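You operate a simulated robot arm through the tools that you are given. There is no shell and no other tool.

Carry out the task below with a simulated two-armed robot. There is one attempt and no reset: what you move stays moved.

TASK
Stack the finest sieve on the catch tray and the coarsest on top, clamp them and try the shaker.
Fine: switch it on till it shakes, then off again; the clamp stays on HOLD.

It is judged by the outcome, as a careful person would: the job done as asked, and still so three seconds after it is handed in. It fails if anything else is knocked over, pushed out of place, dropped, spilled or broken.

THE ROBOT
Two 7-joint arms with two-finger parallel grippers on one trunk that stands fixed in place. Base frame: the origin is at the foot of the trunk, x ahead of it, y to its left, z up. Lengths are in mm, angles in rad, forces in N, time in s.
The left shoulder is at [50, 209, 1046], the right one opposite. With the tool pointing down near the work surface each hand reaches from about 260 to 920 mm from the base axis, measured 20 degrees to its own side. Payload 4.4 kg a hand.
The TCP of each hand is the grasp point between the finger pads, 23 mm short of the fingertips. In the tool frame z runs along the fingers and y along their closing line. The gripper opens to 94 mm. The fingers are 38 mm wide and 10 mm thick; the gripper's body (54 by 96 mm) begins 39 mm behind the TCP.
Orientation is that of the tool frame in the base frame, as a unit quaternion [x, y, z, w]. With the fingers straight down and closing along the base's y, the tool's x points along the base's -x, its y along +y and its z along -z.

THE INTERFACE
- The arms move only by the tool step_arm. It takes "left_increments", "right_increments" or both (then of equal length, played together; a hand with none holds still); each is a list of rows, each an object of numbers (a shift or turn left out is 0, a gripper value left out holds the last): "x", "y", "z": the shift along the tool's x, y, z in cm; "wx", "wy", "wz": the turn, a rotation vector about the tool's x, y, z in rad; "jaw": the gripper command, from -1 (fully open) to 1 (shut), values between in proportion. In form: [{"x": .., "y": .., "z": .., "wx": .., "wy": .., "wz": .., "jaw": ..}, ...]. A call has 1 to 20 rows; each row shifts and turns the commanded pose from where the row before left it, along the tool's axes as they then stand. A row lasts 0.2 s, in which the tool goes at most 50 mm and 0.15 rad; a call with a longer step from one row to the next is refused whole, and so is a gripper value outside its range. Where a pose cannot be reached the arm comes as near as it can. A force on the tool above 90 N (or 10 N above the force at the start of the call, whichever is more), or a blocked arm, ends the call early, and 0.2 s more pass. The fingers move at their own pace (about 108 mm/s each) and stop on an object; they squeeze with about 39 N. The grip force told is the motor's: it shows also when the fingers shut on nothing. Time passes only in rows, and 0.2 s behind the last, so rows that do not move let the fingers close. The reply holds the time, the measured pose of the TCP, the force on the tool along the base axes, the opening and the grip force, in the units named above and with some noise, with the torque about the TCP (base axes, N m) and any sound that the robot's microphone picked up, and new pictures: "show" is both (left out), scene, wrist or none (wrist: the cameras of the hands that moved).
- Cameras (640 x 400 px; columns grow to the right, rows downward): "scene" is now at [149.6, -40.4, 1233.4]; the picture's right is [-0.45, -0.89, 0.00], its down [-0.36, 0.18, -0.91] and it looks along [0.81, -0.41, -0.41] (base axes); focal length 322 px, centre (320, 200). "left" rides on the left gripper at [86, -16, -75] in its tool frame; the picture's right is [0.18, 0.98, 0.00], its down [-0.58, 0.11, -0.81] and it looks along [-0.79, 0.15, 0.59] (tool axes); focal length 243 px, centre (320, 200). "right" rides on the right gripper at [86, 16, -75] in its tool frame; the picture's right is [-0.18, 0.98, 0.00], its down [-0.58, -0.11, -0.81] and it looks along [-0.79, -0.15, 0.59] (tool axes); focal length 243 px, centre (320, 200). There is no depth. A picture from a camera that has moved, and an enlarged one, comes with that camera's place and axes in the base frame and with its lens.
- move_column(by): slides the trunk up (or, below 0, down) by that many mm; the arms and the scene camera ride with it, the base frame stays. It gives what a move gives, with no picture.
- head_to(pan, tilt): turns the head with the scene camera to pan (to the left, within 1.396 rad either way) and tilt (down, from -0.506 to 1.204), counted from straight ahead of the robot. It gives what a move gives, and a new picture of the scene camera.
- zoom(camera, box): a new picture of the part [left, top, right, bottom] of that camera's present view, enlarged. The clock stands still meanwhile.
- sign_off(): hands the job in; it is judged then, once.

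Nothing tells you positions but the pictures and the camera data. Unless the task says otherwise, let go and move clear before handing in.

The tools are called as a command line: name --argument value ..., lists and objects as JSON in quotes. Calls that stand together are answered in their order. step_arm: Moves the arms, as the interface text tells. Its arguments: {"type":"object","properties":{"left_increments":{"type":"array","items":{"type":"object","properties":{"x":{"type":"number"},"y":{"type":"number"},"z":{"type":"number"},"wx":{"type":"number"},"wy":{"type":"number"},"wz":{"type":"number"},"jaw":{"type":"number"}}}},"right_increments":{"type":"array","items":{"type":"object","properties":{"x":{"type":"number"},"y":{"type":"number"},"z":{"type":"number"},"wx":{"type":"number"},"wy":{"type":"number"},"wz":{"type":"number"},"jaw":{"type":"number"}}}},"show":{"type":"string","enum":["both","scene","wrist","none"]}},"required":[]} The other tools are called the same way: move_column (by) slides the trunk up or down; head_to (pan, tilt) turns the head that bears the scene camera; zoom (camera, box) takes an enlarged picture of a part of a camera's view; sign_off () hands the job in.

At the start:

```text
clock: 0.0
left_position: [584.3, -74.6, 1095.6]
left_orientation: [0.0, 1.0, 0.0, 0.001]
left_ft_force: [0.5, -0.4, -0.5]
left_torque: [-0.02, -0.02, -0.05]
left_width: 94.0
left_gripper_force: 0.0
right_position: [365.5, -504.5, 1054.0]
right_orientation: [0.0, 1.0, 0.0, -0.001]
right_ft_force: [0.3, -0.1, 0.1]
right_torque: [0.03, 0.01, 0.04]
right_width: 93.9
right_gripper_force: 0.0
trunk travel left (down, up): [-125.0, 438.0]
head pan, tilt: [-0.469, 0.421]
```

scene: 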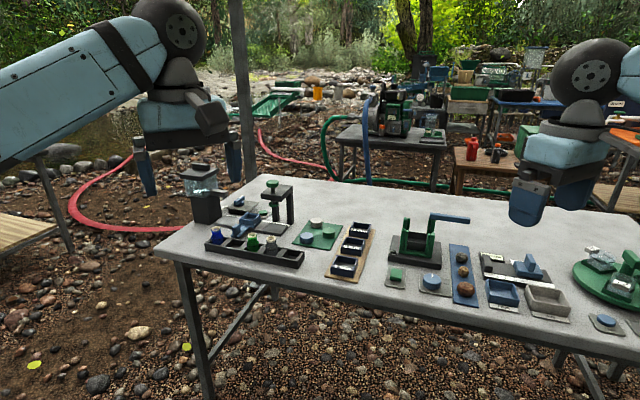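
right: 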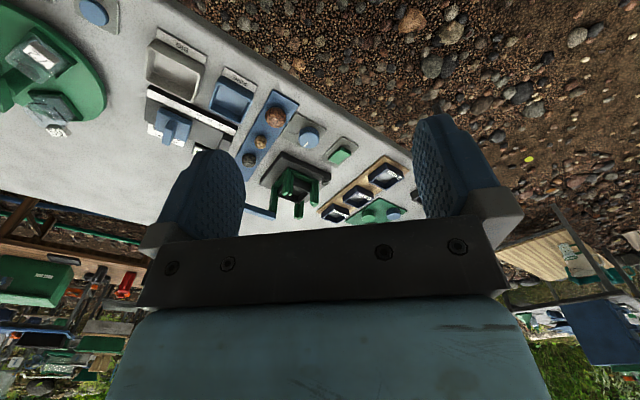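
left: 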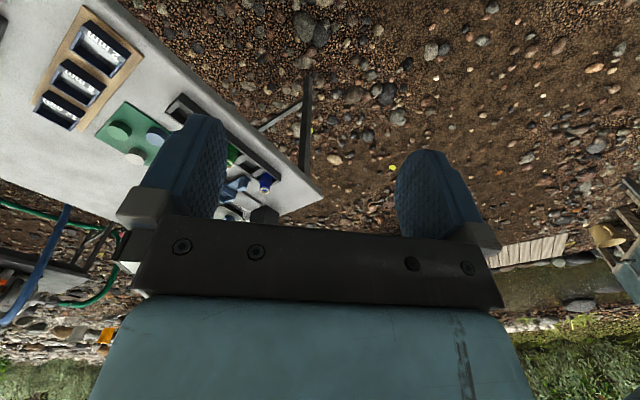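

I see a table with many devices: three square sieves on a tan rack, a green shaker frame with a blue lever, and buttons. I'll zoom in on these before moving anything.

zoom --camera "scene" --box '[320, 190, 480, 300]'

zoom --camera "scene" --box '[180, 160, 340, 280]'

zoom --camera "scene" --box '[460, 220, 640, 340]'

zoom --camera "scene" --box '[300, 210, 400, 290]'

zoom --camera "scene" --box '[370, 200, 480, 300]'

```text
3.64 times, centred on (400, 245) of scene
camera zoom: at [149.6, -40.4, 1233.4], right [-0.45, -0.89, 0.0], down [-0.36, 0.18, -0.91], along [0.81, -0.41, -0.41], focal length 1170 px, centre (29, 36)
```

zoom: 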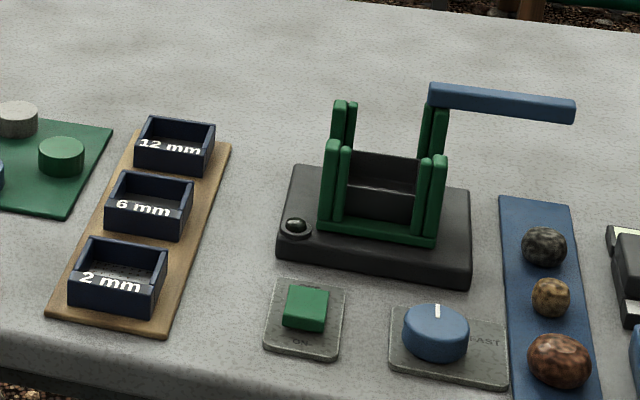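

```text
3.33 times, centred on (260, 220) of scene
camera zoom: at [149.6, -40.4, 1233.4], right [-0.45, -0.89, 0.0], down [-0.36, 0.18, -0.91], along [0.81, -0.41, -0.41], focal length 1073 px, centre (520, 133)
```

zoom: 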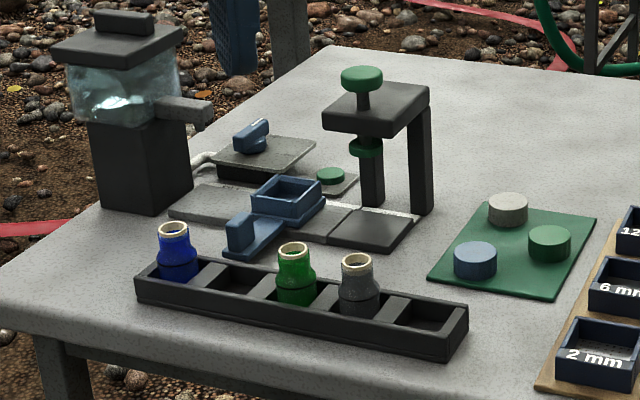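

```text
3.33 times, centred on (550, 280) of scene
camera zoom: at [149.6, -40.4, 1233.4], right [-0.45, -0.89, 0.0], down [-0.36, 0.18, -0.91], along [0.81, -0.41, -0.41], focal length 1073 px, centre (-447, -67)
```

zoom: 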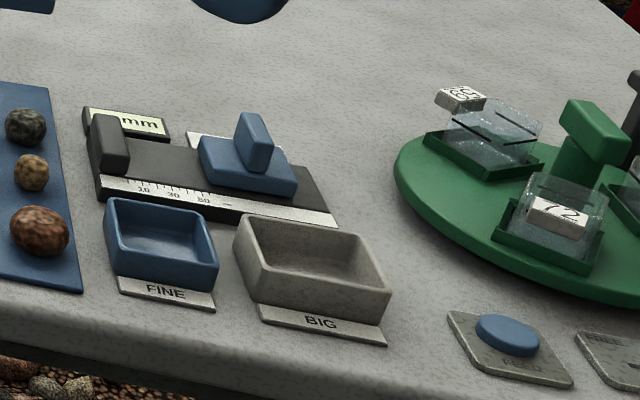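

```text
5.00 times, centred on (350, 250) of scene
camera zoom: at [149.6, -40.4, 1233.4], right [-0.45, -0.89, 0.0], down [-0.36, 0.18, -0.91], along [0.81, -0.41, -0.41], focal length 1609 px, centre (170, -50)
```

zoom: 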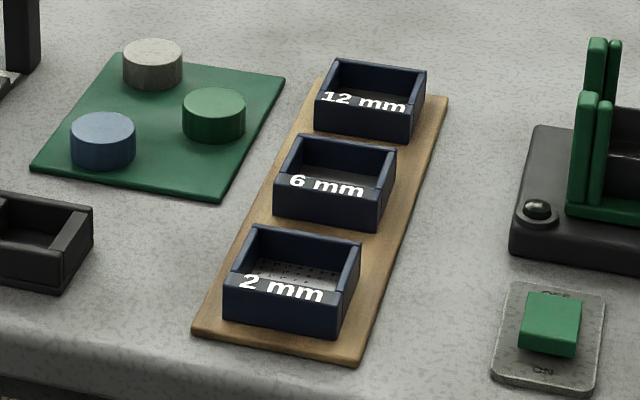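

```text
4.00 times, centred on (425, 250) of scene
camera zoom: at [149.6, -40.4, 1233.4], right [-0.45, -0.89, 0.0], down [-0.36, 0.18, -0.91], along [0.81, -0.41, -0.41], focal length 1287 px, centre (-100, 0)
```

zoom: 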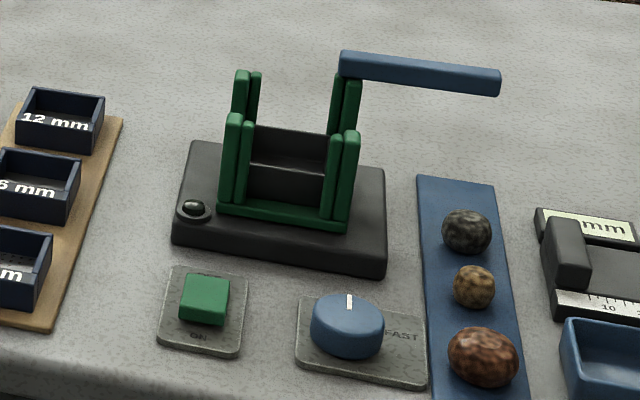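

The sieves (2, 6 and 12 mm) sit on a tan rack that runs diagonally, roughly (749,-413) to (892,-559) at z≈725. The shaker is near (720,-632), and its rocker near (658,-515). I'll turn the right hand so its camera looks squarely across the table, then look closer.

step_arm --right_increments '[{"wz": 0.128}, {"wz": 0.128}, {"wz": 0.128}, {"wz": 0.128}, {"wz": 0.128}, {"wz": 0.128}]' --show "both"

head_to --pan -0.72 --tilt 0.6

```text
clock: 1.4
left_position: [584.0, -75.4, 1096.4]
left_orientation: [0.0, 1.0, 0.0, 0.001]
left_ft_force: [0.0, -0.1, -0.1]
left_torque: [-0.02, 0.0, 0.0]
left_width: 94.0
left_gripper_force: 0.1
right_position: [366.6, -503.5, 1053.5]
right_orientation: [0.375, 0.927, 0.0, 0.0]
right_ft_force: [-0.5, -0.4, -0.4]
right_torque: [-0.01, -0.01, 0.01]
right_width: 94.0
right_gripper_force: 0.1
trunk travel left (down, up): [-125.0, 438.0]
head pan, tilt: [-0.469, 0.421]
camera scene: at [149.6, -40.3, 1233.4], right [-0.45, -0.89, 0.0], down [-0.36, 0.18, -0.91], along [0.81, -0.41, -0.41], focal length 322 px, centre (320, 200)
camera right: at [315.8, -432.3, 1128.2], right [0.82, 0.58, 0.0], down [0.34, -0.48, 0.81], along [0.47, -0.66, -0.59], focal length 243 px, centre (320, 200)
```

scene: 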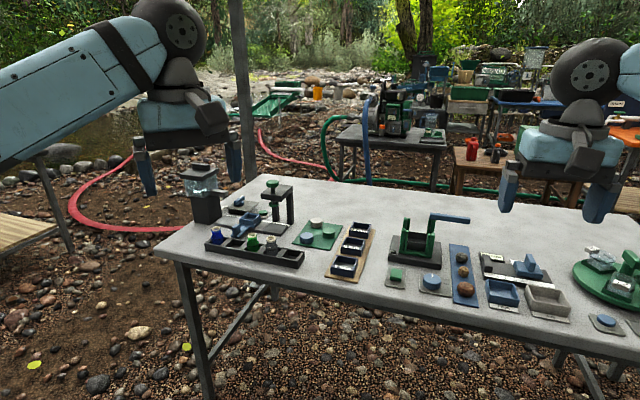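
right: 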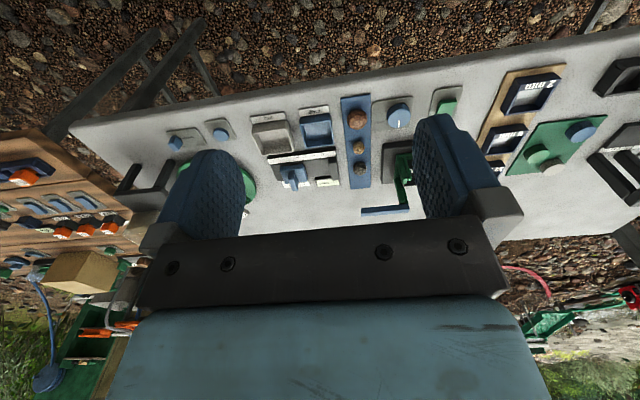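

```text
clock: 2.2
left_position: [585.8, -75.3, 1095.3]
left_orientation: [0.0, 1.0, -0.001, 0.0]
left_ft_force: [0.1, 0.3, 0.4]
left_torque: [0.06, 0.01, -0.01]
left_width: 94.0
left_gripper_force: 0.0
right_position: [366.6, -504.8, 1054.2]
right_orientation: [0.374, 0.927, 0.0, 0.001]
right_ft_force: [-0.2, -0.3, 0.1]
right_torque: [0.0, -0.01, 0.0]
right_width: 93.9
right_gripper_force: 0.1
trunk travel left (down, up): [-125.0, 438.0]
head pan, tilt: [-0.721, 0.6]
camera scene: at [133.7, -56.8, 1217.1], right [-0.66, -0.75, 0.0], down [-0.42, 0.37, -0.83], along [0.62, -0.54, -0.56], focal length 322 px, centre (320, 200)
```

scene: 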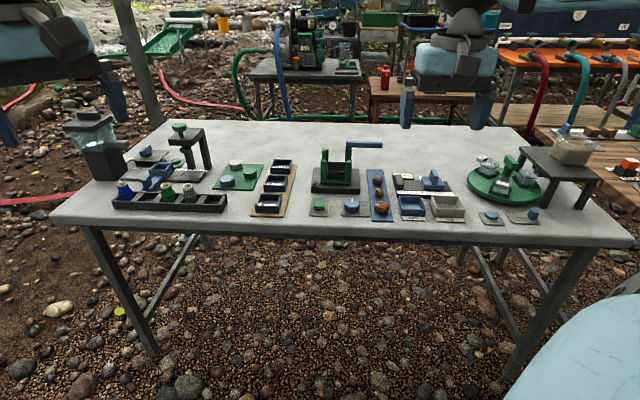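

The head now looks squarely at the table. I'll zoom in on the shaker and the sieve rack from here.

zoom --camera "scene" --box '[296, 130, 392, 220]'

zoom --camera "scene" --box '[240, 150, 320, 225]'

zoom --camera "scene" --box '[240, 130, 400, 230]'

zoom --camera "right" --box '[340, 40, 560, 230]'

```text
4.44 times, centred on (344, 175) of scene
camera zoom: at [133.7, -56.8, 1217.1], right [-0.66, -0.75, 0.0], down [-0.42, 0.37, -0.83], along [0.62, -0.54, -0.56], focal length 1430 px, centre (213, 311)
```

zoom: 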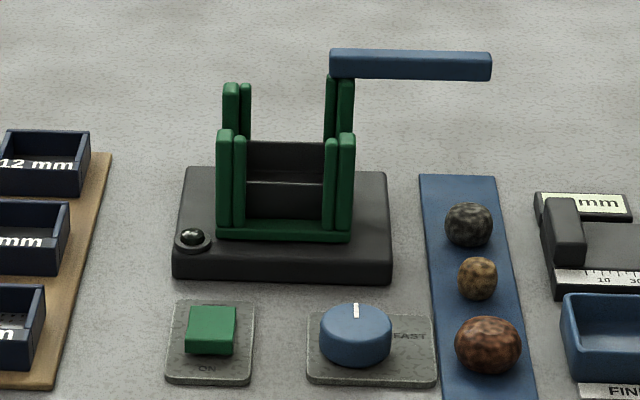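

```text
5.33 times, centred on (280, 188) of scene
camera zoom: at [133.7, -56.8, 1217.1], right [-0.66, -0.75, 0.0], down [-0.42, 0.37, -0.83], along [0.62, -0.54, -0.56], focal length 1716 px, centre (533, 267)
```

zoom: 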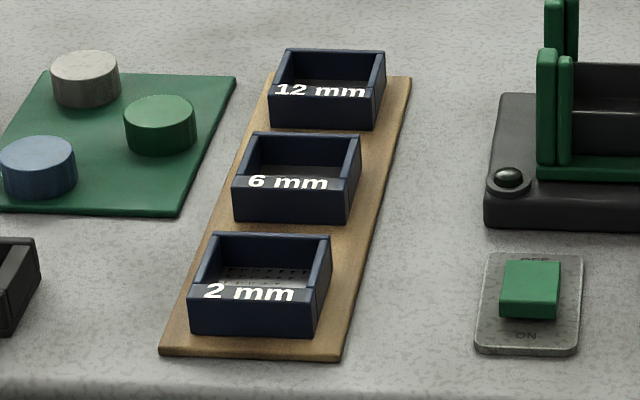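

```text
4.00 times, centred on (320, 180) of scene
camera zoom: at [133.7, -56.8, 1217.1], right [-0.66, -0.75, 0.0], down [-0.42, 0.37, -0.83], along [0.62, -0.54, -0.56], focal length 1287 px, centre (320, 280)
```

zoom: 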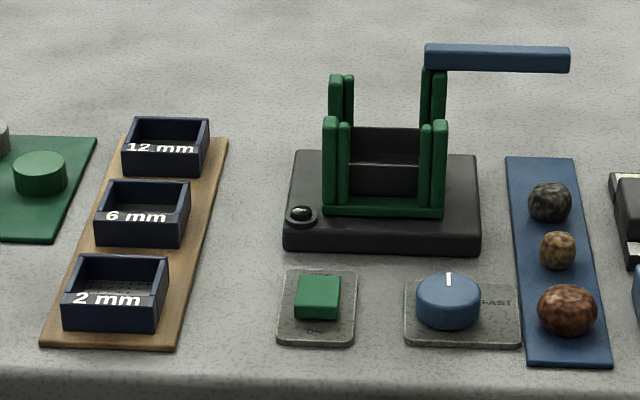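

```text
2.11 times, centred on (450, 135) of right
camera zoom: at [315.6, -432.5, 1128.1], right [0.81, 0.58, 0.0], down [0.34, -0.48, 0.81], along [0.47, -0.66, -0.59], focal length 511 px, centre (46, 337)
```

zoom: 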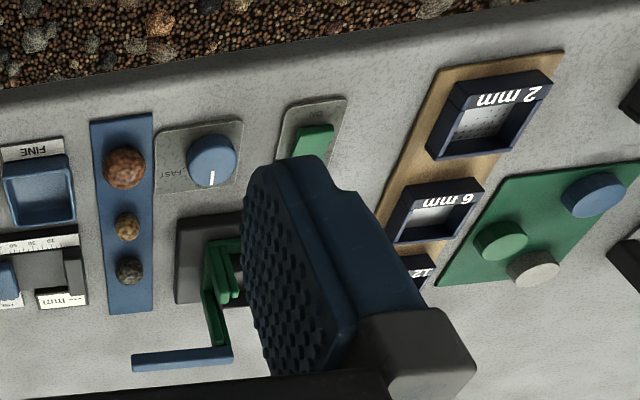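

The rocker's OFF side is away from me and ON is toward me; the blue lever pivots on the far-right post of the shaker. I'll move the right hand nearer, above the rocker, for a closer look at the cage and clamp.

step_arm --right_increments '[{"x": -2.76, "y": 2.215, "z": 2.54}, {"x": -2.76, "y": 2.215, "z": 2.54}, {"x": -2.76, "y": 2.215, "z": 2.54}, {"x": -2.76, "y": 2.215, "z": 2.54}, {"x": -2.76, "y": 2.215, "z": 2.54}, {"x": -2.76, "y": 2.215, "z": 2.54}, {"x": -2.76, "y": 2.215, "z": 2.54}, {"x": -2.76, "y": 2.215, "z": 2.54}, {}]' --show "both"

```text
clock: 4.2
left_position: [585.1, -73.9, 1096.6]
left_orientation: [0.0, 1.0, -0.001, 0.0]
left_ft_force: [-1.3, -0.3, -0.3]
left_torque: [-0.01, 0.02, 0.03]
left_width: 94.1
left_gripper_force: 0.1
right_position: [649.1, -530.1, 852.4]
right_orientation: [0.373, 0.928, 0.001, 0.0]
right_ft_force: [-0.5, 0.2, -0.2]
right_torque: [-0.03, -0.01, 0.04]
right_width: 93.9
right_gripper_force: 0.0
trunk travel left (down, up): [-125.0, 438.0]
head pan, tilt: [-0.721, 0.6]
camera scene: at [133.1, -56.5, 1217.2], right [-0.66, -0.75, 0.0], down [-0.42, 0.37, -0.83], along [0.62, -0.54, -0.56], focal length 322 px, centre (320, 200)
camera right: at [597.9, -458.3, 926.6], right [0.81, 0.58, 0.0], down [0.34, -0.48, 0.81], along [0.47, -0.66, -0.59], focal length 243 px, centre (320, 200)
```

scene: 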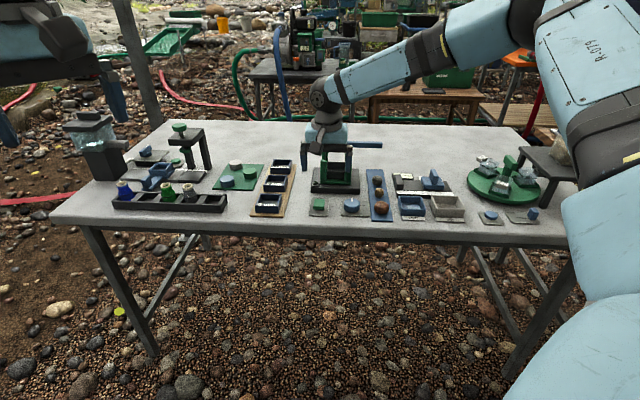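
right: 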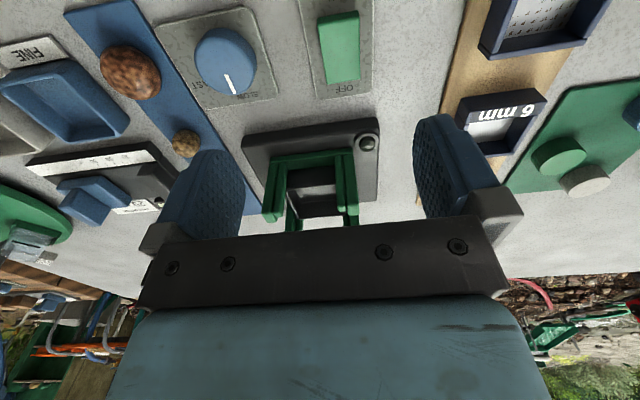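

zoom --camera "right" --box '[150, 0, 420, 170]'

zoom --camera "right" --box '[230, 110, 400, 235]'

zoom --camera "scene" --box '[296, 110, 392, 220]'

```text
2.35 times, centred on (285, 85) of right
camera zoom: at [597.9, -458.3, 926.6], right [0.81, 0.58, 0.0], down [0.34, -0.48, 0.81], along [0.47, -0.66, -0.59], focal length 571 px, centre (402, 471)
```

zoom: 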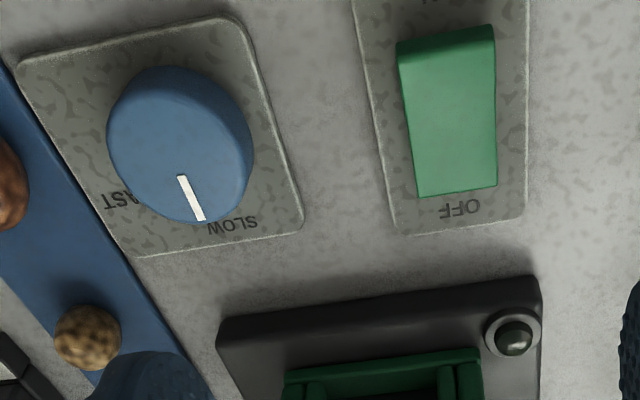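

```text
3.20 times, centred on (315, 172) of right
camera zoom: at [597.9, -458.3, 926.6], right [0.81, 0.58, 0.0], down [0.34, -0.48, 0.81], along [0.47, -0.66, -0.59], focal length 776 px, centre (336, 288)
```

zoom: 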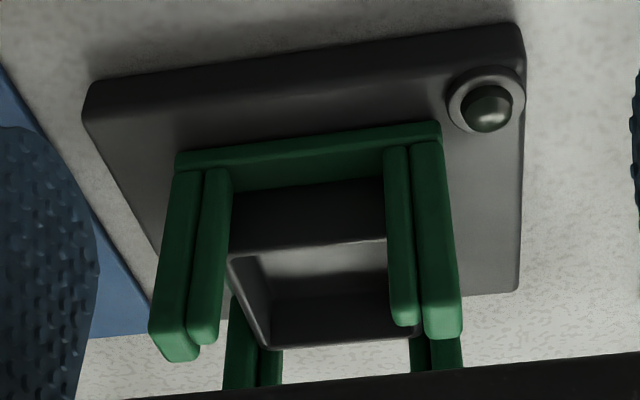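

```text
3.64 times, centred on (344, 165) of scene
camera zoom: at [133.1, -56.5, 1217.2], right [-0.66, -0.75, 0.0], down [-0.42, 0.37, -0.83], along [0.62, -0.54, -0.56], focal length 1170 px, centre (233, 327)
```

zoom: 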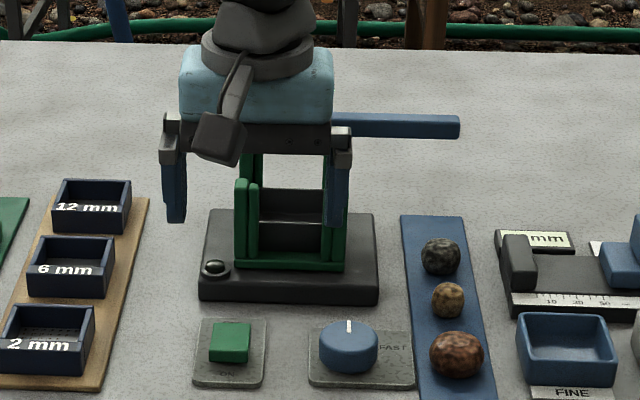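

The dial's pointer sits beside SLOW, the rocker shows OFF on the far side, and the tray is already inside the cage of four L-shaped corner posts. I'll raise the hand to see the cage and lever from above.

step_arm --right_increments '[{"z": -4.5}, {"z": -4.5}, {"z": -3}, {}]' --show "wrist"

zoom --camera "right" --box '[200, 40, 440, 230]'

```text
clock: 5.2
left_position: [584.8, -74.8, 1095.1]
left_orientation: [0.0, 1.0, -0.001, 0.0]
left_ft_force: [-0.1, 0.5, 0.2]
left_torque: [0.0, 0.02, 0.01]
left_width: 94.0
left_gripper_force: 0.1
right_position: [644.5, -530.7, 968.4]
right_orientation: [0.374, 0.928, 0.0, -0.001]
right_ft_force: [-0.1, -0.1, 0.4]
right_torque: [-0.04, 0.01, 0.02]
right_width: 93.8
right_gripper_force: 0.0
trunk travel left (down, up): [-125.0, 438.0]
head pan, tilt: [-0.721, 0.6]
camera right: at [595.8, -460.0, 1043.5], right [0.81, 0.58, 0.0], down [0.34, -0.48, 0.81], along [0.47, -0.66, -0.59], focal length 243 px, centre (320, 200)
```

right: 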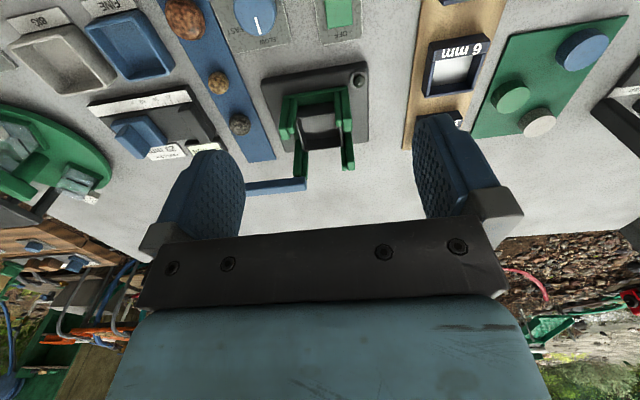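

```text
2.11 times, centred on (320, 135) of right
camera zoom: at [595.8, -460.0, 1043.5], right [0.81, 0.58, 0.0], down [0.34, -0.48, 0.81], along [0.47, -0.66, -0.59], focal length 511 px, centre (320, 337)
```

zoom: 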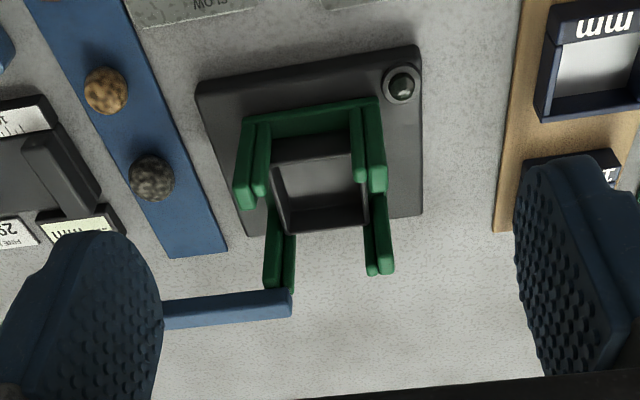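

The cage measures about 90 mm across outside, with roughly 48 mm gaps between the posts on each side. Next I'll find the table height by gently touching an empty spot between the rack and the shaker with closed fingers.

step_arm --right_increments '[{"x": -2.5, "y": 3.9, "wz": 0.018, "jaw": 1}, {"x": -2.5, "y": 3.9}, {"z": 4}, {"z": 4}, {"z": 4}, {"z": 4}, {"z": 4}, {}]' --show "both"

zoom --camera "right" --box '[200, 0, 420, 140]'

zoom --camera "scene" --box '[240, 110, 400, 220]'

```text
clock: 7.0
left_position: [584.3, -75.2, 1096.9]
left_orientation: [0.0, 1.0, 0.0, 0.0]
left_ft_force: [-0.6, 0.3, -0.5]
left_torque: [0.01, 0.02, -0.02]
left_width: 93.8
left_gripper_force: 0.1
right_position: [715.2, -511.4, 783.3]
right_orientation: [0.382, 0.924, 0.0, 0.0]
right_ft_force: [0.4, -0.5, 0.1]
right_torque: [-0.02, 0.02, -0.04]
right_width: 0.0
right_gripper_force: 39.0
right hand out of reach, approached as far as the arm can: row 6, 7
trunk travel left (down, up): [-125.0, 438.0]
head pan, tilt: [-0.721, 0.6]
camera scene: at [133.4, -57.0, 1217.1], right [-0.66, -0.75, 0.0], down [-0.42, 0.37, -0.83], along [0.62, -0.54, -0.56], focal length 322 px, centre (320, 200)
camera right: at [665.6, -438.5, 858.6], right [0.82, 0.57, 0.0], down [0.33, -0.49, 0.81], along [0.46, -0.66, -0.59], focal length 243 px, centre (320, 200)
```

scene: 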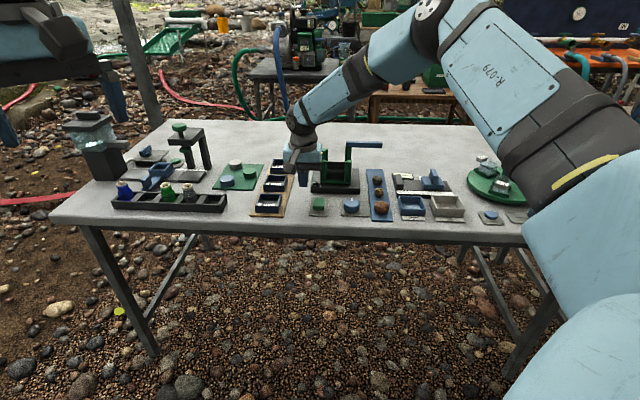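
right: 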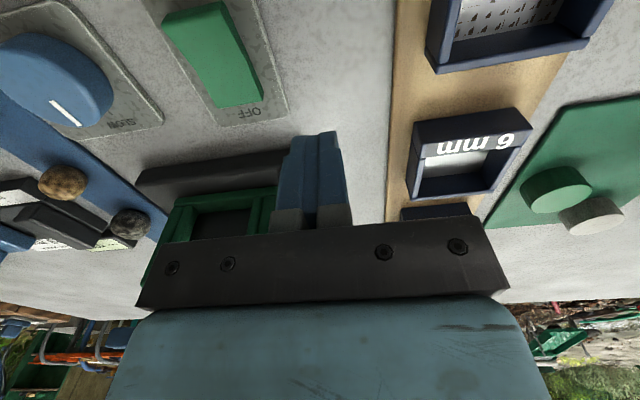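

```text
2.86 times, centred on (310, 70) of right
camera zoom: at [665.6, -438.5, 858.6], right [0.82, 0.57, 0.0], down [0.33, -0.49, 0.81], along [0.46, -0.66, -0.59], focal length 693 px, centre (349, 571)
```

zoom: 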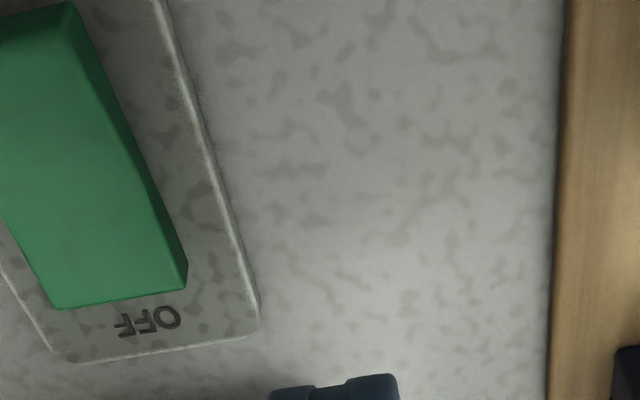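

```text
3.64 times, centred on (320, 165) of scene
camera zoom: at [133.4, -57.0, 1217.1], right [-0.66, -0.75, 0.0], down [-0.42, 0.37, -0.83], along [0.62, -0.54, -0.56], focal length 1170 px, centre (320, 327)
```

zoom: 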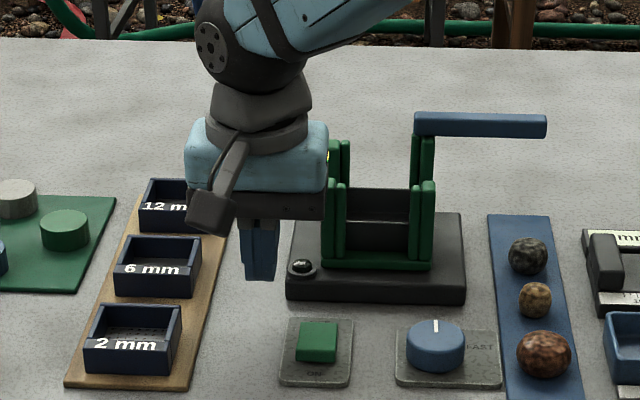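

The hand stopped short of the commanded pose at about z 783: "out of reach", even though the arm is still bent. I'll raise the hand and lower the trunk to get the shoulders nearer table height.

step_arm --right_increments '[{"z": -4.5}, {"z": -4.5}, {"z": -4.5}, {"z": -4.5}, {}]' --show "none"

```text
clock: 8.2
left_position: [585.8, -75.3, 1095.4]
left_orientation: [0.0, 1.0, -0.001, 0.0]
left_ft_force: [0.0, 0.1, -0.5]
left_torque: [0.02, -0.01, -0.01]
left_width: 93.9
left_gripper_force: 0.0
right_position: [716.0, -508.8, 964.1]
right_orientation: [0.382, 0.924, 0.0, -0.001]
right_ft_force: [0.5, -0.5, 0.6]
right_torque: [0.0, 0.0, -0.01]
right_width: 0.1
right_gripper_force: 38.8
trunk travel left (down, up): [-125.0, 438.0]
head pan, tilt: [-0.721, 0.6]
```

move_column --by -125

```text
clock: 9.7
left_position: [583.7, -75.7, 972.1]
left_orientation: [0.0, 1.0, 0.0, 0.0]
left_ft_force: [-0.1, 0.4, 0.0]
left_torque: [0.0, -0.02, 0.03]
left_width: 93.8
left_gripper_force: 0.1
right_position: [715.8, -508.0, 839.3]
right_orientation: [0.383, 0.924, 0.0, 0.0]
right_ft_force: [-0.1, -0.3, 0.2]
right_torque: [0.01, 0.0, 0.0]
right_width: 0.1
right_gripper_force: 38.6
trunk travel left (down, up): [0.0, 563.0]
head pan, tilt: [-0.721, 0.6]
```

step_arm --right_increments '[{"x": -1.46, "y": 1.32}, {"z": 3}, {"z": 3}, {"z": 2}, {}]' --show "both"

```text
clock: 10.9
left_position: [585.0, -74.8, 970.4]
left_orientation: [0.0, 1.0, 0.0, 0.0]
left_ft_force: [0.0, -0.3, -0.7]
left_torque: [-0.01, -0.02, -0.01]
left_width: 94.2
left_gripper_force: 0.1
right_position: [734.6, -510.2, 760.1]
right_orientation: [0.383, 0.924, 0.0, 0.0]
right_ft_force: [0.2, -0.6, -0.7]
right_torque: [-0.03, -0.02, 0.04]
right_width: 0.0
right_gripper_force: 38.6
trunk travel left (down, up): [0.0, 563.0]
head pan, tilt: [-0.721, 0.6]
camera scene: at [133.5, -56.9, 1092.1], right [-0.66, -0.75, 0.0], down [-0.42, 0.37, -0.83], along [0.62, -0.54, -0.56], focal length 322 px, centre (320, 200)
camera right: at [686.6, -436.8, 834.3], right [0.82, 0.57, 0.0], down [0.33, -0.49, 0.81], along [0.46, -0.66, -0.59], focal length 243 px, centre (320, 200)
```

scene: 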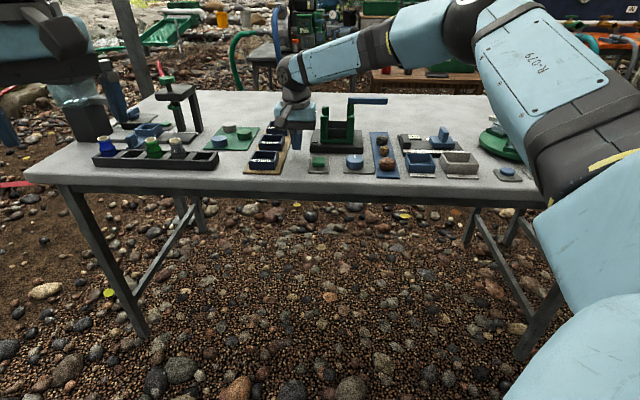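
right: 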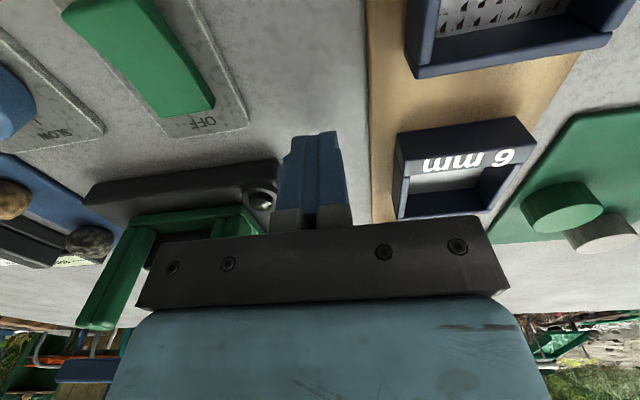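

The pose is reachable now. I'll go down in small steps until the fingertips touch the table.

step_arm --right_increments '[{"z": 1.5}, {"z": 0.3}, {"z": 0.3}, {}]' --show "none"

zoom --camera "scene" --box '[290, 80, 400, 180]'

zoom --camera "scene" --box '[230, 110, 330, 190]'

```text
clock: 11.9
left_position: [585.1, -73.7, 972.8]
left_orientation: [0.0, 1.0, -0.001, 0.001]
left_ft_force: [-0.1, 0.3, -0.5]
left_torque: [0.0, -0.02, -0.01]
left_width: 93.8
left_gripper_force: 0.0
right_position: [736.3, -508.5, 743.3]
right_orientation: [0.383, 0.924, 0.001, 0.005]
right_ft_force: [11.0, -9.8, 24.5]
right_torque: [0.07, 0.1, 0.14]
right_width: 0.0
right_gripper_force: 38.9
trunk travel left (down, up): [0.0, 563.0]
head pan, tilt: [-0.721, 0.6]
```

```text
4.00 times, centred on (345, 130) of scene
camera zoom: at [131.9, -55.8, 1092.8], right [-0.66, -0.75, 0.0], down [-0.42, 0.37, -0.83], along [0.62, -0.55, -0.56], focal length 1287 px, centre (220, 480)
```

zoom: 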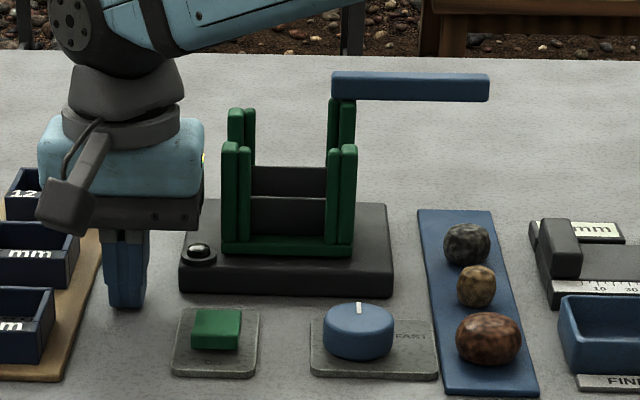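

```text
5.00 times, centred on (280, 150) of scene
camera zoom: at [131.9, -55.8, 1092.8], right [-0.66, -0.75, 0.0], down [-0.42, 0.37, -0.83], along [0.62, -0.55, -0.56], focal length 1609 px, centre (520, 450)
```

zoom: 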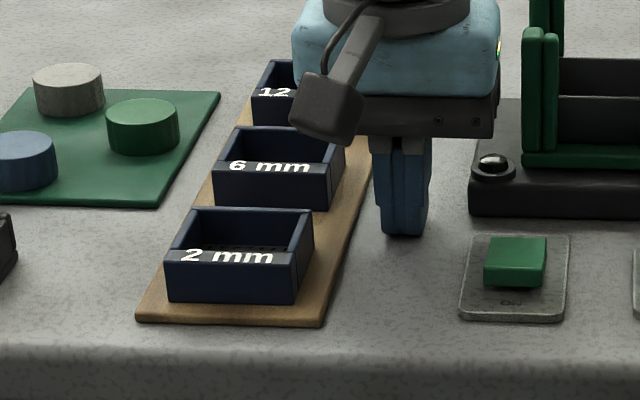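

The fingertips met the table with the TCP at z 743, so the table top is at z≈720. I'll back up, clear the hand away from the view, and measure from the lower camera position.

step_arm --right_increments '[{"z": -1}, {"z": -4}, {"z": -4}, {"z": -4}, {"x": 4, "y": -2}, {"x": 4.5}, {"x": 4.5}, {"x": 4.5}, {"x": 4.5, "jaw": -1}, {}]' --show "none"

zoom --camera "scene" --box '[290, 80, 400, 180]'

zoom --camera "scene" --box '[230, 110, 330, 190]'

zoom --camera "scene" --box '[310, 85, 374, 165]'

```text
clock: 14.1
left_position: [584.8, -74.2, 970.5]
left_orientation: [0.0, 1.0, 0.0, 0.0]
left_ft_force: [0.1, 0.3, 0.5]
left_torque: [0.03, -0.01, -0.02]
left_width: 94.1
left_gripper_force: 0.0
right_position: [563.2, -368.4, 865.0]
right_orientation: [0.383, 0.924, 0.0, 0.0]
right_ft_force: [0.1, -0.1, -0.6]
right_torque: [0.01, 0.01, -0.01]
right_width: 94.0
right_gripper_force: 0.1
trunk travel left (down, up): [0.0, 563.0]
head pan, tilt: [-0.721, 0.6]
```

```text
4.00 times, centred on (345, 130) of scene
camera zoom: at [133.6, -57.0, 1092.0], right [-0.66, -0.75, 0.0], down [-0.42, 0.37, -0.83], along [0.62, -0.54, -0.56], focal length 1287 px, centre (220, 480)
```

zoom: 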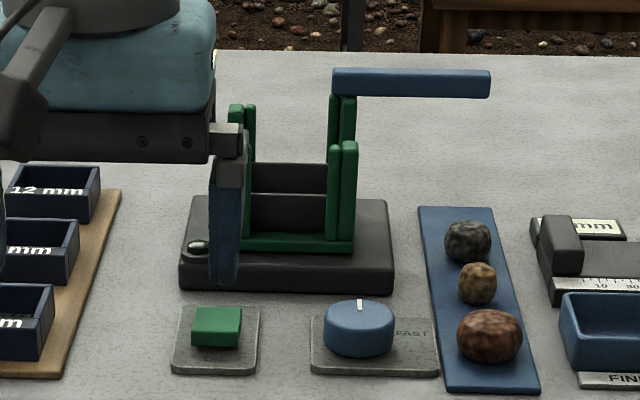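

```text
5.00 times, centred on (280, 150) of scene
camera zoom: at [133.6, -57.0, 1092.0], right [-0.66, -0.75, 0.0], down [-0.42, 0.37, -0.83], along [0.62, -0.54, -0.56], focal length 1609 px, centre (520, 450)
```

zoom: 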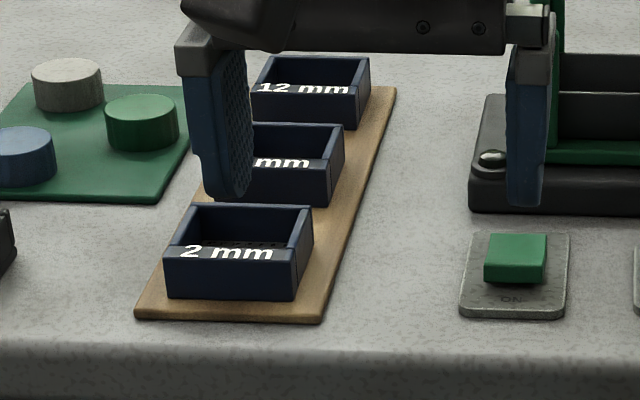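

```text
5.00 times, centred on (342, 125) of scene
camera zoom: at [133.6, -57.0, 1092.0], right [-0.66, -0.75, 0.0], down [-0.42, 0.37, -0.83], along [0.62, -0.54, -0.56], focal length 1609 px, centre (210, 575)
```

zoom: 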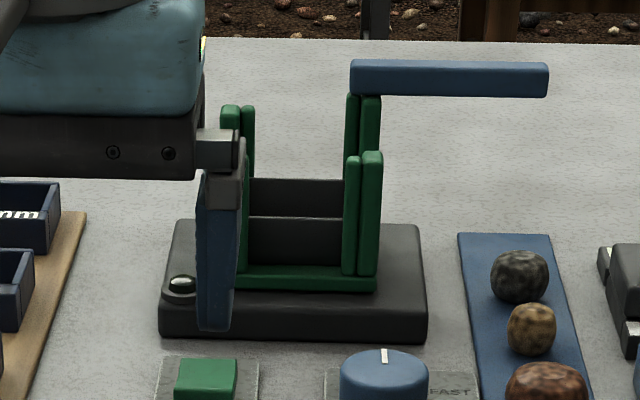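

step_arm --right_increments '[{"y": -4.5}, {"y": -4.5}, {"y": -4.5}, {"y": -4.5}, {"y": -4.5}, {"y": -4.5}, {}]' --show "scene"

zoom --camera "scene" --box '[290, 80, 400, 180]'

zoom --camera "scene" --box '[230, 110, 330, 190]'

zoom --camera "scene" --box '[310, 85, 374, 165]'

```text
clock: 15.7
left_position: [584.6, -76.8, 970.3]
left_orientation: [0.0, 1.0, 0.0, 0.0]
left_ft_force: [-0.9, -0.7, -0.6]
left_torque: [-0.02, 0.02, -0.01]
left_width: 94.1
left_gripper_force: 0.1
right_position: [371.7, -557.5, 865.0]
right_orientation: [0.382, 0.924, -0.001, -0.001]
right_ft_force: [-0.1, 0.1, 0.7]
right_torque: [-0.02, -0.02, 0.0]
right_width: 94.1
right_gripper_force: 0.1
trunk travel left (down, up): [0.0, 563.0]
head pan, tilt: [-0.721, 0.6]
camera scene: at [133.7, -57.4, 1091.8], right [-0.66, -0.75, 0.0], down [-0.42, 0.37, -0.82], along [0.62, -0.54, -0.57], focal length 322 px, centre (320, 200)
```

scene: 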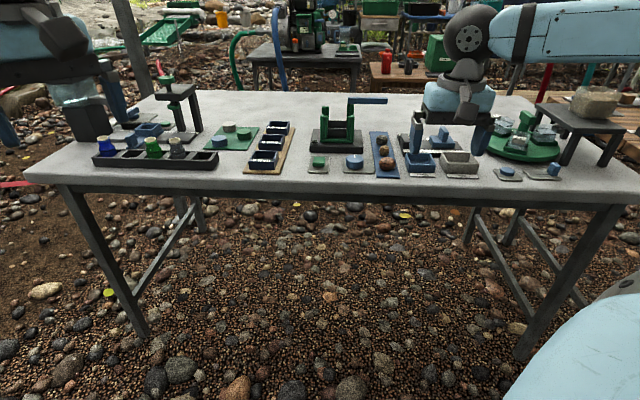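

```text
4.00 times, centred on (345, 130) of scene
camera zoom: at [133.7, -57.4, 1091.8], right [-0.66, -0.75, 0.0], down [-0.42, 0.37, -0.82], along [0.62, -0.54, -0.57], focal length 1287 px, centre (220, 480)
```

zoom: 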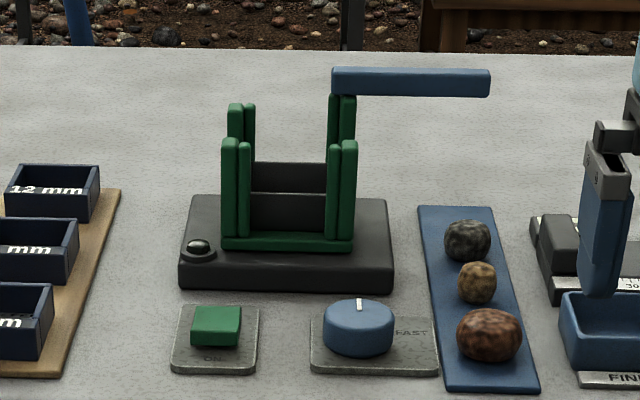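

```text
5.00 times, centred on (280, 150) of scene
camera zoom: at [133.7, -57.4, 1091.8], right [-0.66, -0.75, 0.0], down [-0.42, 0.37, -0.82], along [0.62, -0.54, -0.57], focal length 1609 px, centre (520, 450)
```

zoom: 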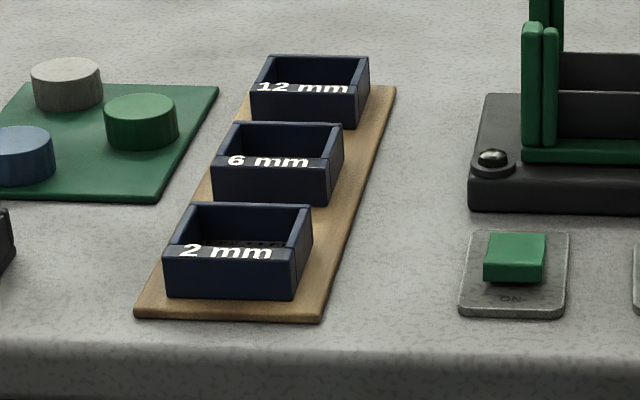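

```text
5.00 times, centred on (342, 125) of scene
camera zoom: at [133.7, -57.4, 1091.8], right [-0.66, -0.75, 0.0], down [-0.42, 0.37, -0.82], along [0.62, -0.54, -0.57], focal length 1609 px, centre (210, 575)
```

zoom: 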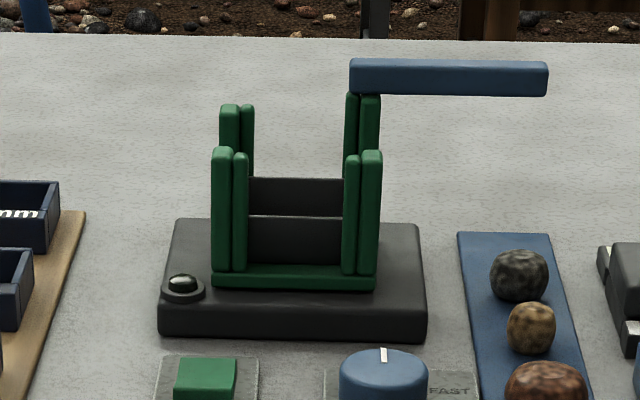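

With the table at z 720, the base top is near 740, the tray rim near 774, the post tops near 812 and the lever underside near 822. I need exact heights to see what fits under the clamp, so I'll zoom much closer.

zoom --camera "scene" --box '[244, 148, 284, 173]'

zoom --camera "scene" --box '[304, 92, 384, 142]'

zoom --camera "scene" --box '[304, 118, 368, 158]'

zoom --camera "scene" --box '[256, 118, 296, 143]'

```text
16.00 times, centred on (264, 160) of scene
camera zoom: at [133.7, -57.4, 1091.8], right [-0.66, -0.75, 0.0], down [-0.42, 0.37, -0.82], along [0.62, -0.54, -0.57], focal length 5150 px, centre (1216, 832)
```

zoom: 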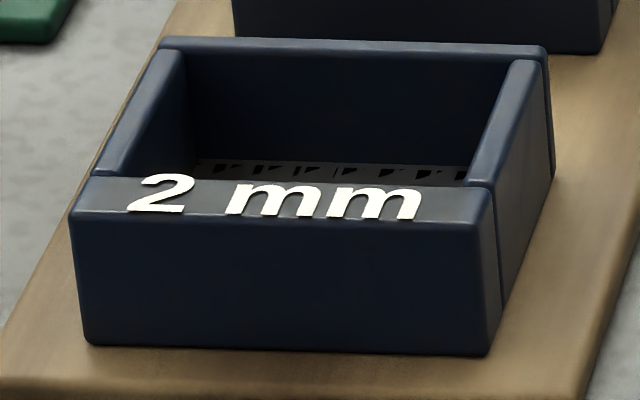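

```text
8.00 times, centred on (344, 117) of scene
camera zoom: at [133.7, -57.4, 1091.8], right [-0.66, -0.75, 0.0], down [-0.42, 0.37, -0.82], along [0.62, -0.54, -0.57], focal length 2575 px, centre (128, 864)
```

zoom: 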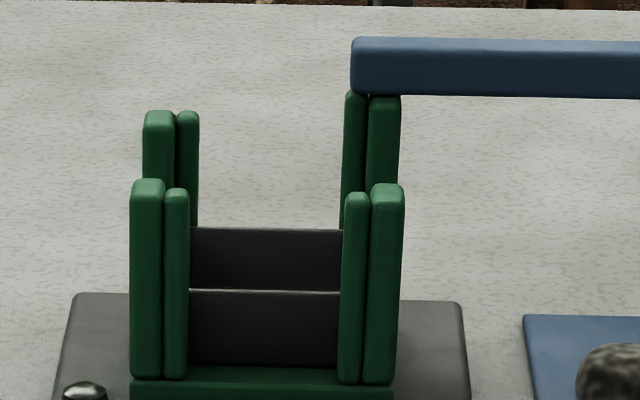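

```text
10.00 times, centred on (336, 138) of scene
camera zoom: at [133.7, -57.4, 1091.8], right [-0.66, -0.75, 0.0], down [-0.42, 0.37, -0.82], along [0.62, -0.54, -0.57], focal length 3218 px, centre (160, 820)
```

zoom: 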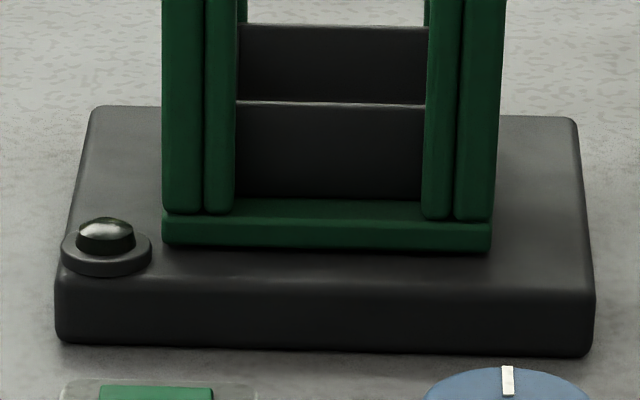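

```text
16.00 times, centred on (276, 130) of scene
camera zoom: at [133.7, -57.4, 1091.8], right [-0.66, -0.75, 0.0], down [-0.42, 0.37, -0.82], along [0.62, -0.54, -0.57], focal length 5150 px, centre (1024, 1312)
```

zoom: 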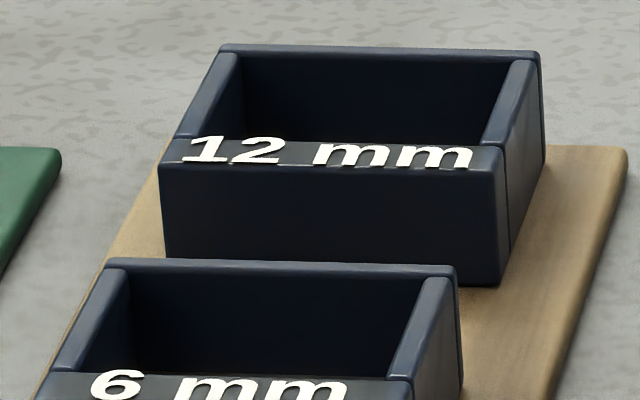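

The cage looks sized for the tray plus two sieves: the tray rim is ~775, each sieve is about 22 mm tall, and the lever underside is ~820. That fits finest plus coarsest only, and I'll check it again after placing the first. Next I'll hover the right hand over the 2 mm sieve near (740,-412).

step_arm --right_increments '[{"x": -1.75, "y": 4.037, "jaw": -0.75}, {"x": -1.75, "y": 4.037}, {"x": -1.75, "y": 4.037}, {"x": -1.75, "y": 4.037}, {"x": -1.75, "y": 4.037}, {"x": -1.75, "y": 4.037}, {"x": -1.75, "y": 4.037}, {"x": -1.75, "y": 4.037}, {"x": -1.75, "y": 4.037}, {"z": 3}, {}]' --show "both"

zoom --camera "scene" --box '[234, 100, 314, 180]'

```text
clock: 18.1
left_position: [584.3, -75.1, 971.3]
left_orientation: [0.0, 1.0, 0.0, 0.0]
left_ft_force: [0.2, -0.3, -0.3]
left_torque: [-0.01, -0.01, 0.0]
left_width: 94.1
left_gripper_force: 0.1
right_position: [743.7, -412.9, 840.9]
right_orientation: [0.383, 0.924, 0.0, 0.0]
right_ft_force: [-0.2, -0.1, 0.5]
right_torque: [-0.02, 0.02, 0.0]
right_width: 82.1
right_gripper_force: 0.0
trunk travel left (down, up): [0.0, 563.0]
head pan, tilt: [-0.721, 0.6]
camera scene: at [133.5, -57.0, 1092.1], right [-0.66, -0.75, 0.0], down [-0.42, 0.37, -0.83], along [0.62, -0.54, -0.56], focal length 322 px, centre (320, 200)
camera right: at [695.2, -340.2, 914.0], right [0.82, 0.57, 0.0], down [0.33, -0.49, 0.81], along [0.46, -0.66, -0.59], focal length 243 px, centre (320, 200)
```

scene: 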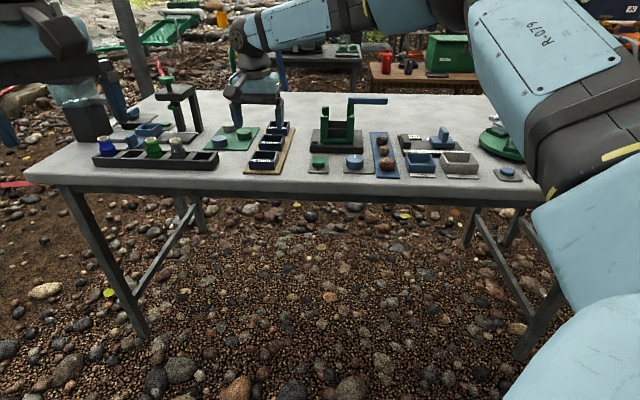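
right: 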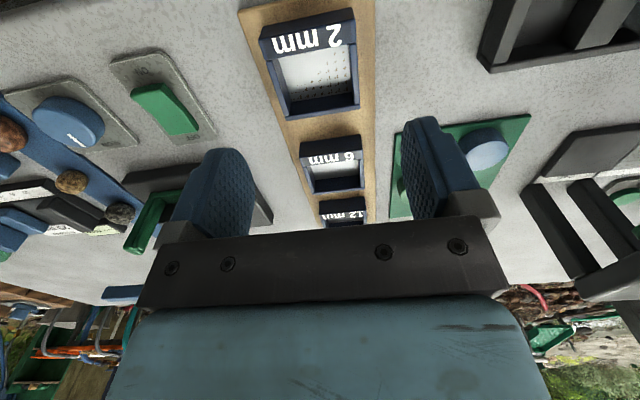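

```text
5.00 times, centred on (274, 140) of scene
camera zoom: at [133.5, -57.0, 1092.1], right [-0.66, -0.75, 0.0], down [-0.42, 0.37, -0.83], along [0.62, -0.54, -0.56], focal length 1609 px, centre (550, 500)
```

zoom: 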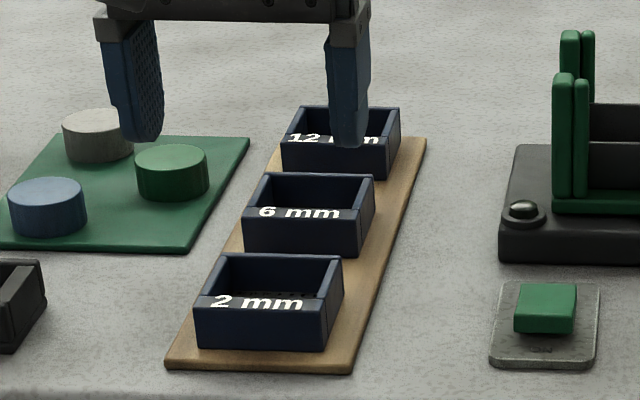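

zoom --camera "right" --box '[230, 0, 390, 130]'

```text
3.08 times, centred on (310, 65) of right
camera zoom: at [695.2, -340.2, 914.0], right [0.82, 0.57, 0.0], down [0.33, -0.49, 0.81], along [0.46, -0.66, -0.59], focal length 746 px, centre (351, 615)
```

zoom: 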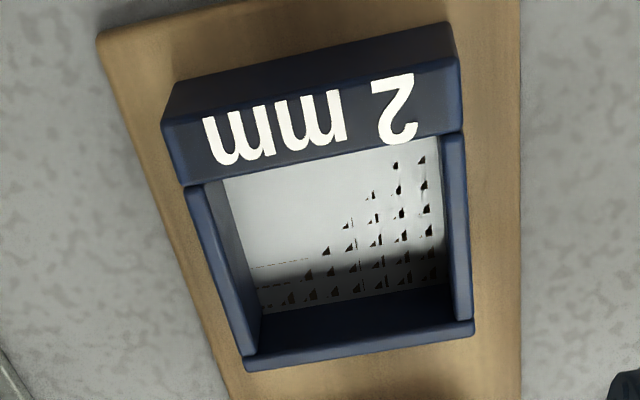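

The two cameras agree: the 2 mm sieve is centred at u=815, v=-232 (about x 740.6, y -412.4). I'll correct by 2 mm and descend over it with the jaws open to 82 mm.

step_arm --right_increments '[{"x": 0.23, "y": -0.19}, {"z": 3}, {"z": 3}, {"z": 2}, {}]' --show "both"

zoom --camera "scene" --box '[234, 110, 314, 180]'

```text
clock: 19.3
left_position: [584.6, -75.1, 971.4]
left_orientation: [0.0, 1.0, 0.0, 0.0]
left_ft_force: [-1.0, 0.5, 0.2]
left_torque: [0.02, 0.02, -0.01]
left_width: 93.9
left_gripper_force: 0.1
right_position: [740.9, -411.9, 757.4]
right_orientation: [0.383, 0.924, 0.0, 0.0]
right_ft_force: [-0.5, 0.2, -0.2]
right_torque: [-0.01, 0.0, -0.01]
right_width: 82.3
right_gripper_force: 0.0
trunk travel left (down, up): [0.0, 563.0]
head pan, tilt: [-0.721, 0.6]
camera scene: at [133.6, -56.9, 1092.1], right [-0.66, -0.75, 0.0], down [-0.42, 0.37, -0.83], along [0.62, -0.54, -0.56], focal length 322 px, centre (320, 200)
camera right: at [691.7, -339.5, 831.3], right [0.82, 0.57, 0.0], down [0.33, -0.49, 0.81], along [0.46, -0.66, -0.59], focal length 243 px, centre (320, 200)
```

scene: 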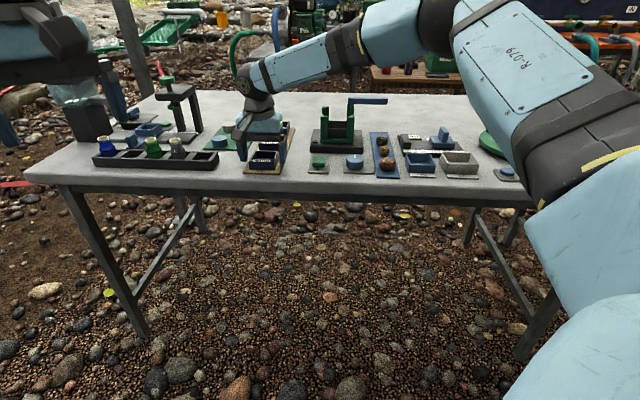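
right: 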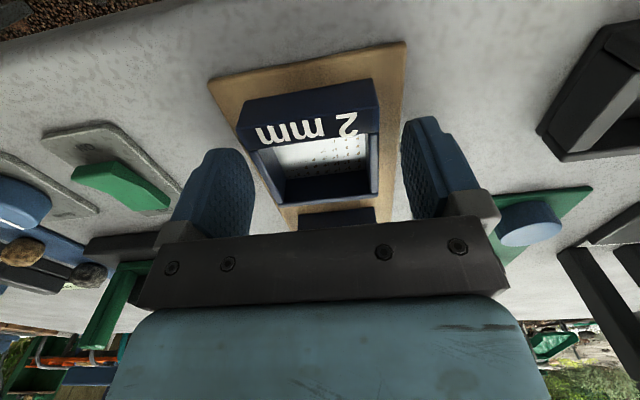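

```text
5.71 times, centred on (274, 145) of scene
camera zoom: at [133.6, -56.9, 1092.1], right [-0.66, -0.75, 0.0], down [-0.42, 0.37, -0.83], along [0.62, -0.54, -0.56], focal length 1839 px, centre (583, 514)
```

zoom: 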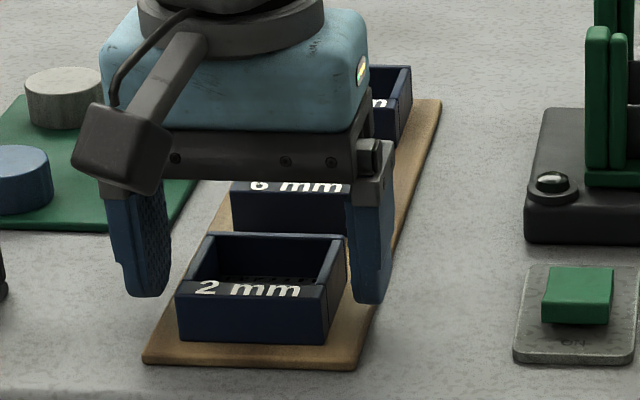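

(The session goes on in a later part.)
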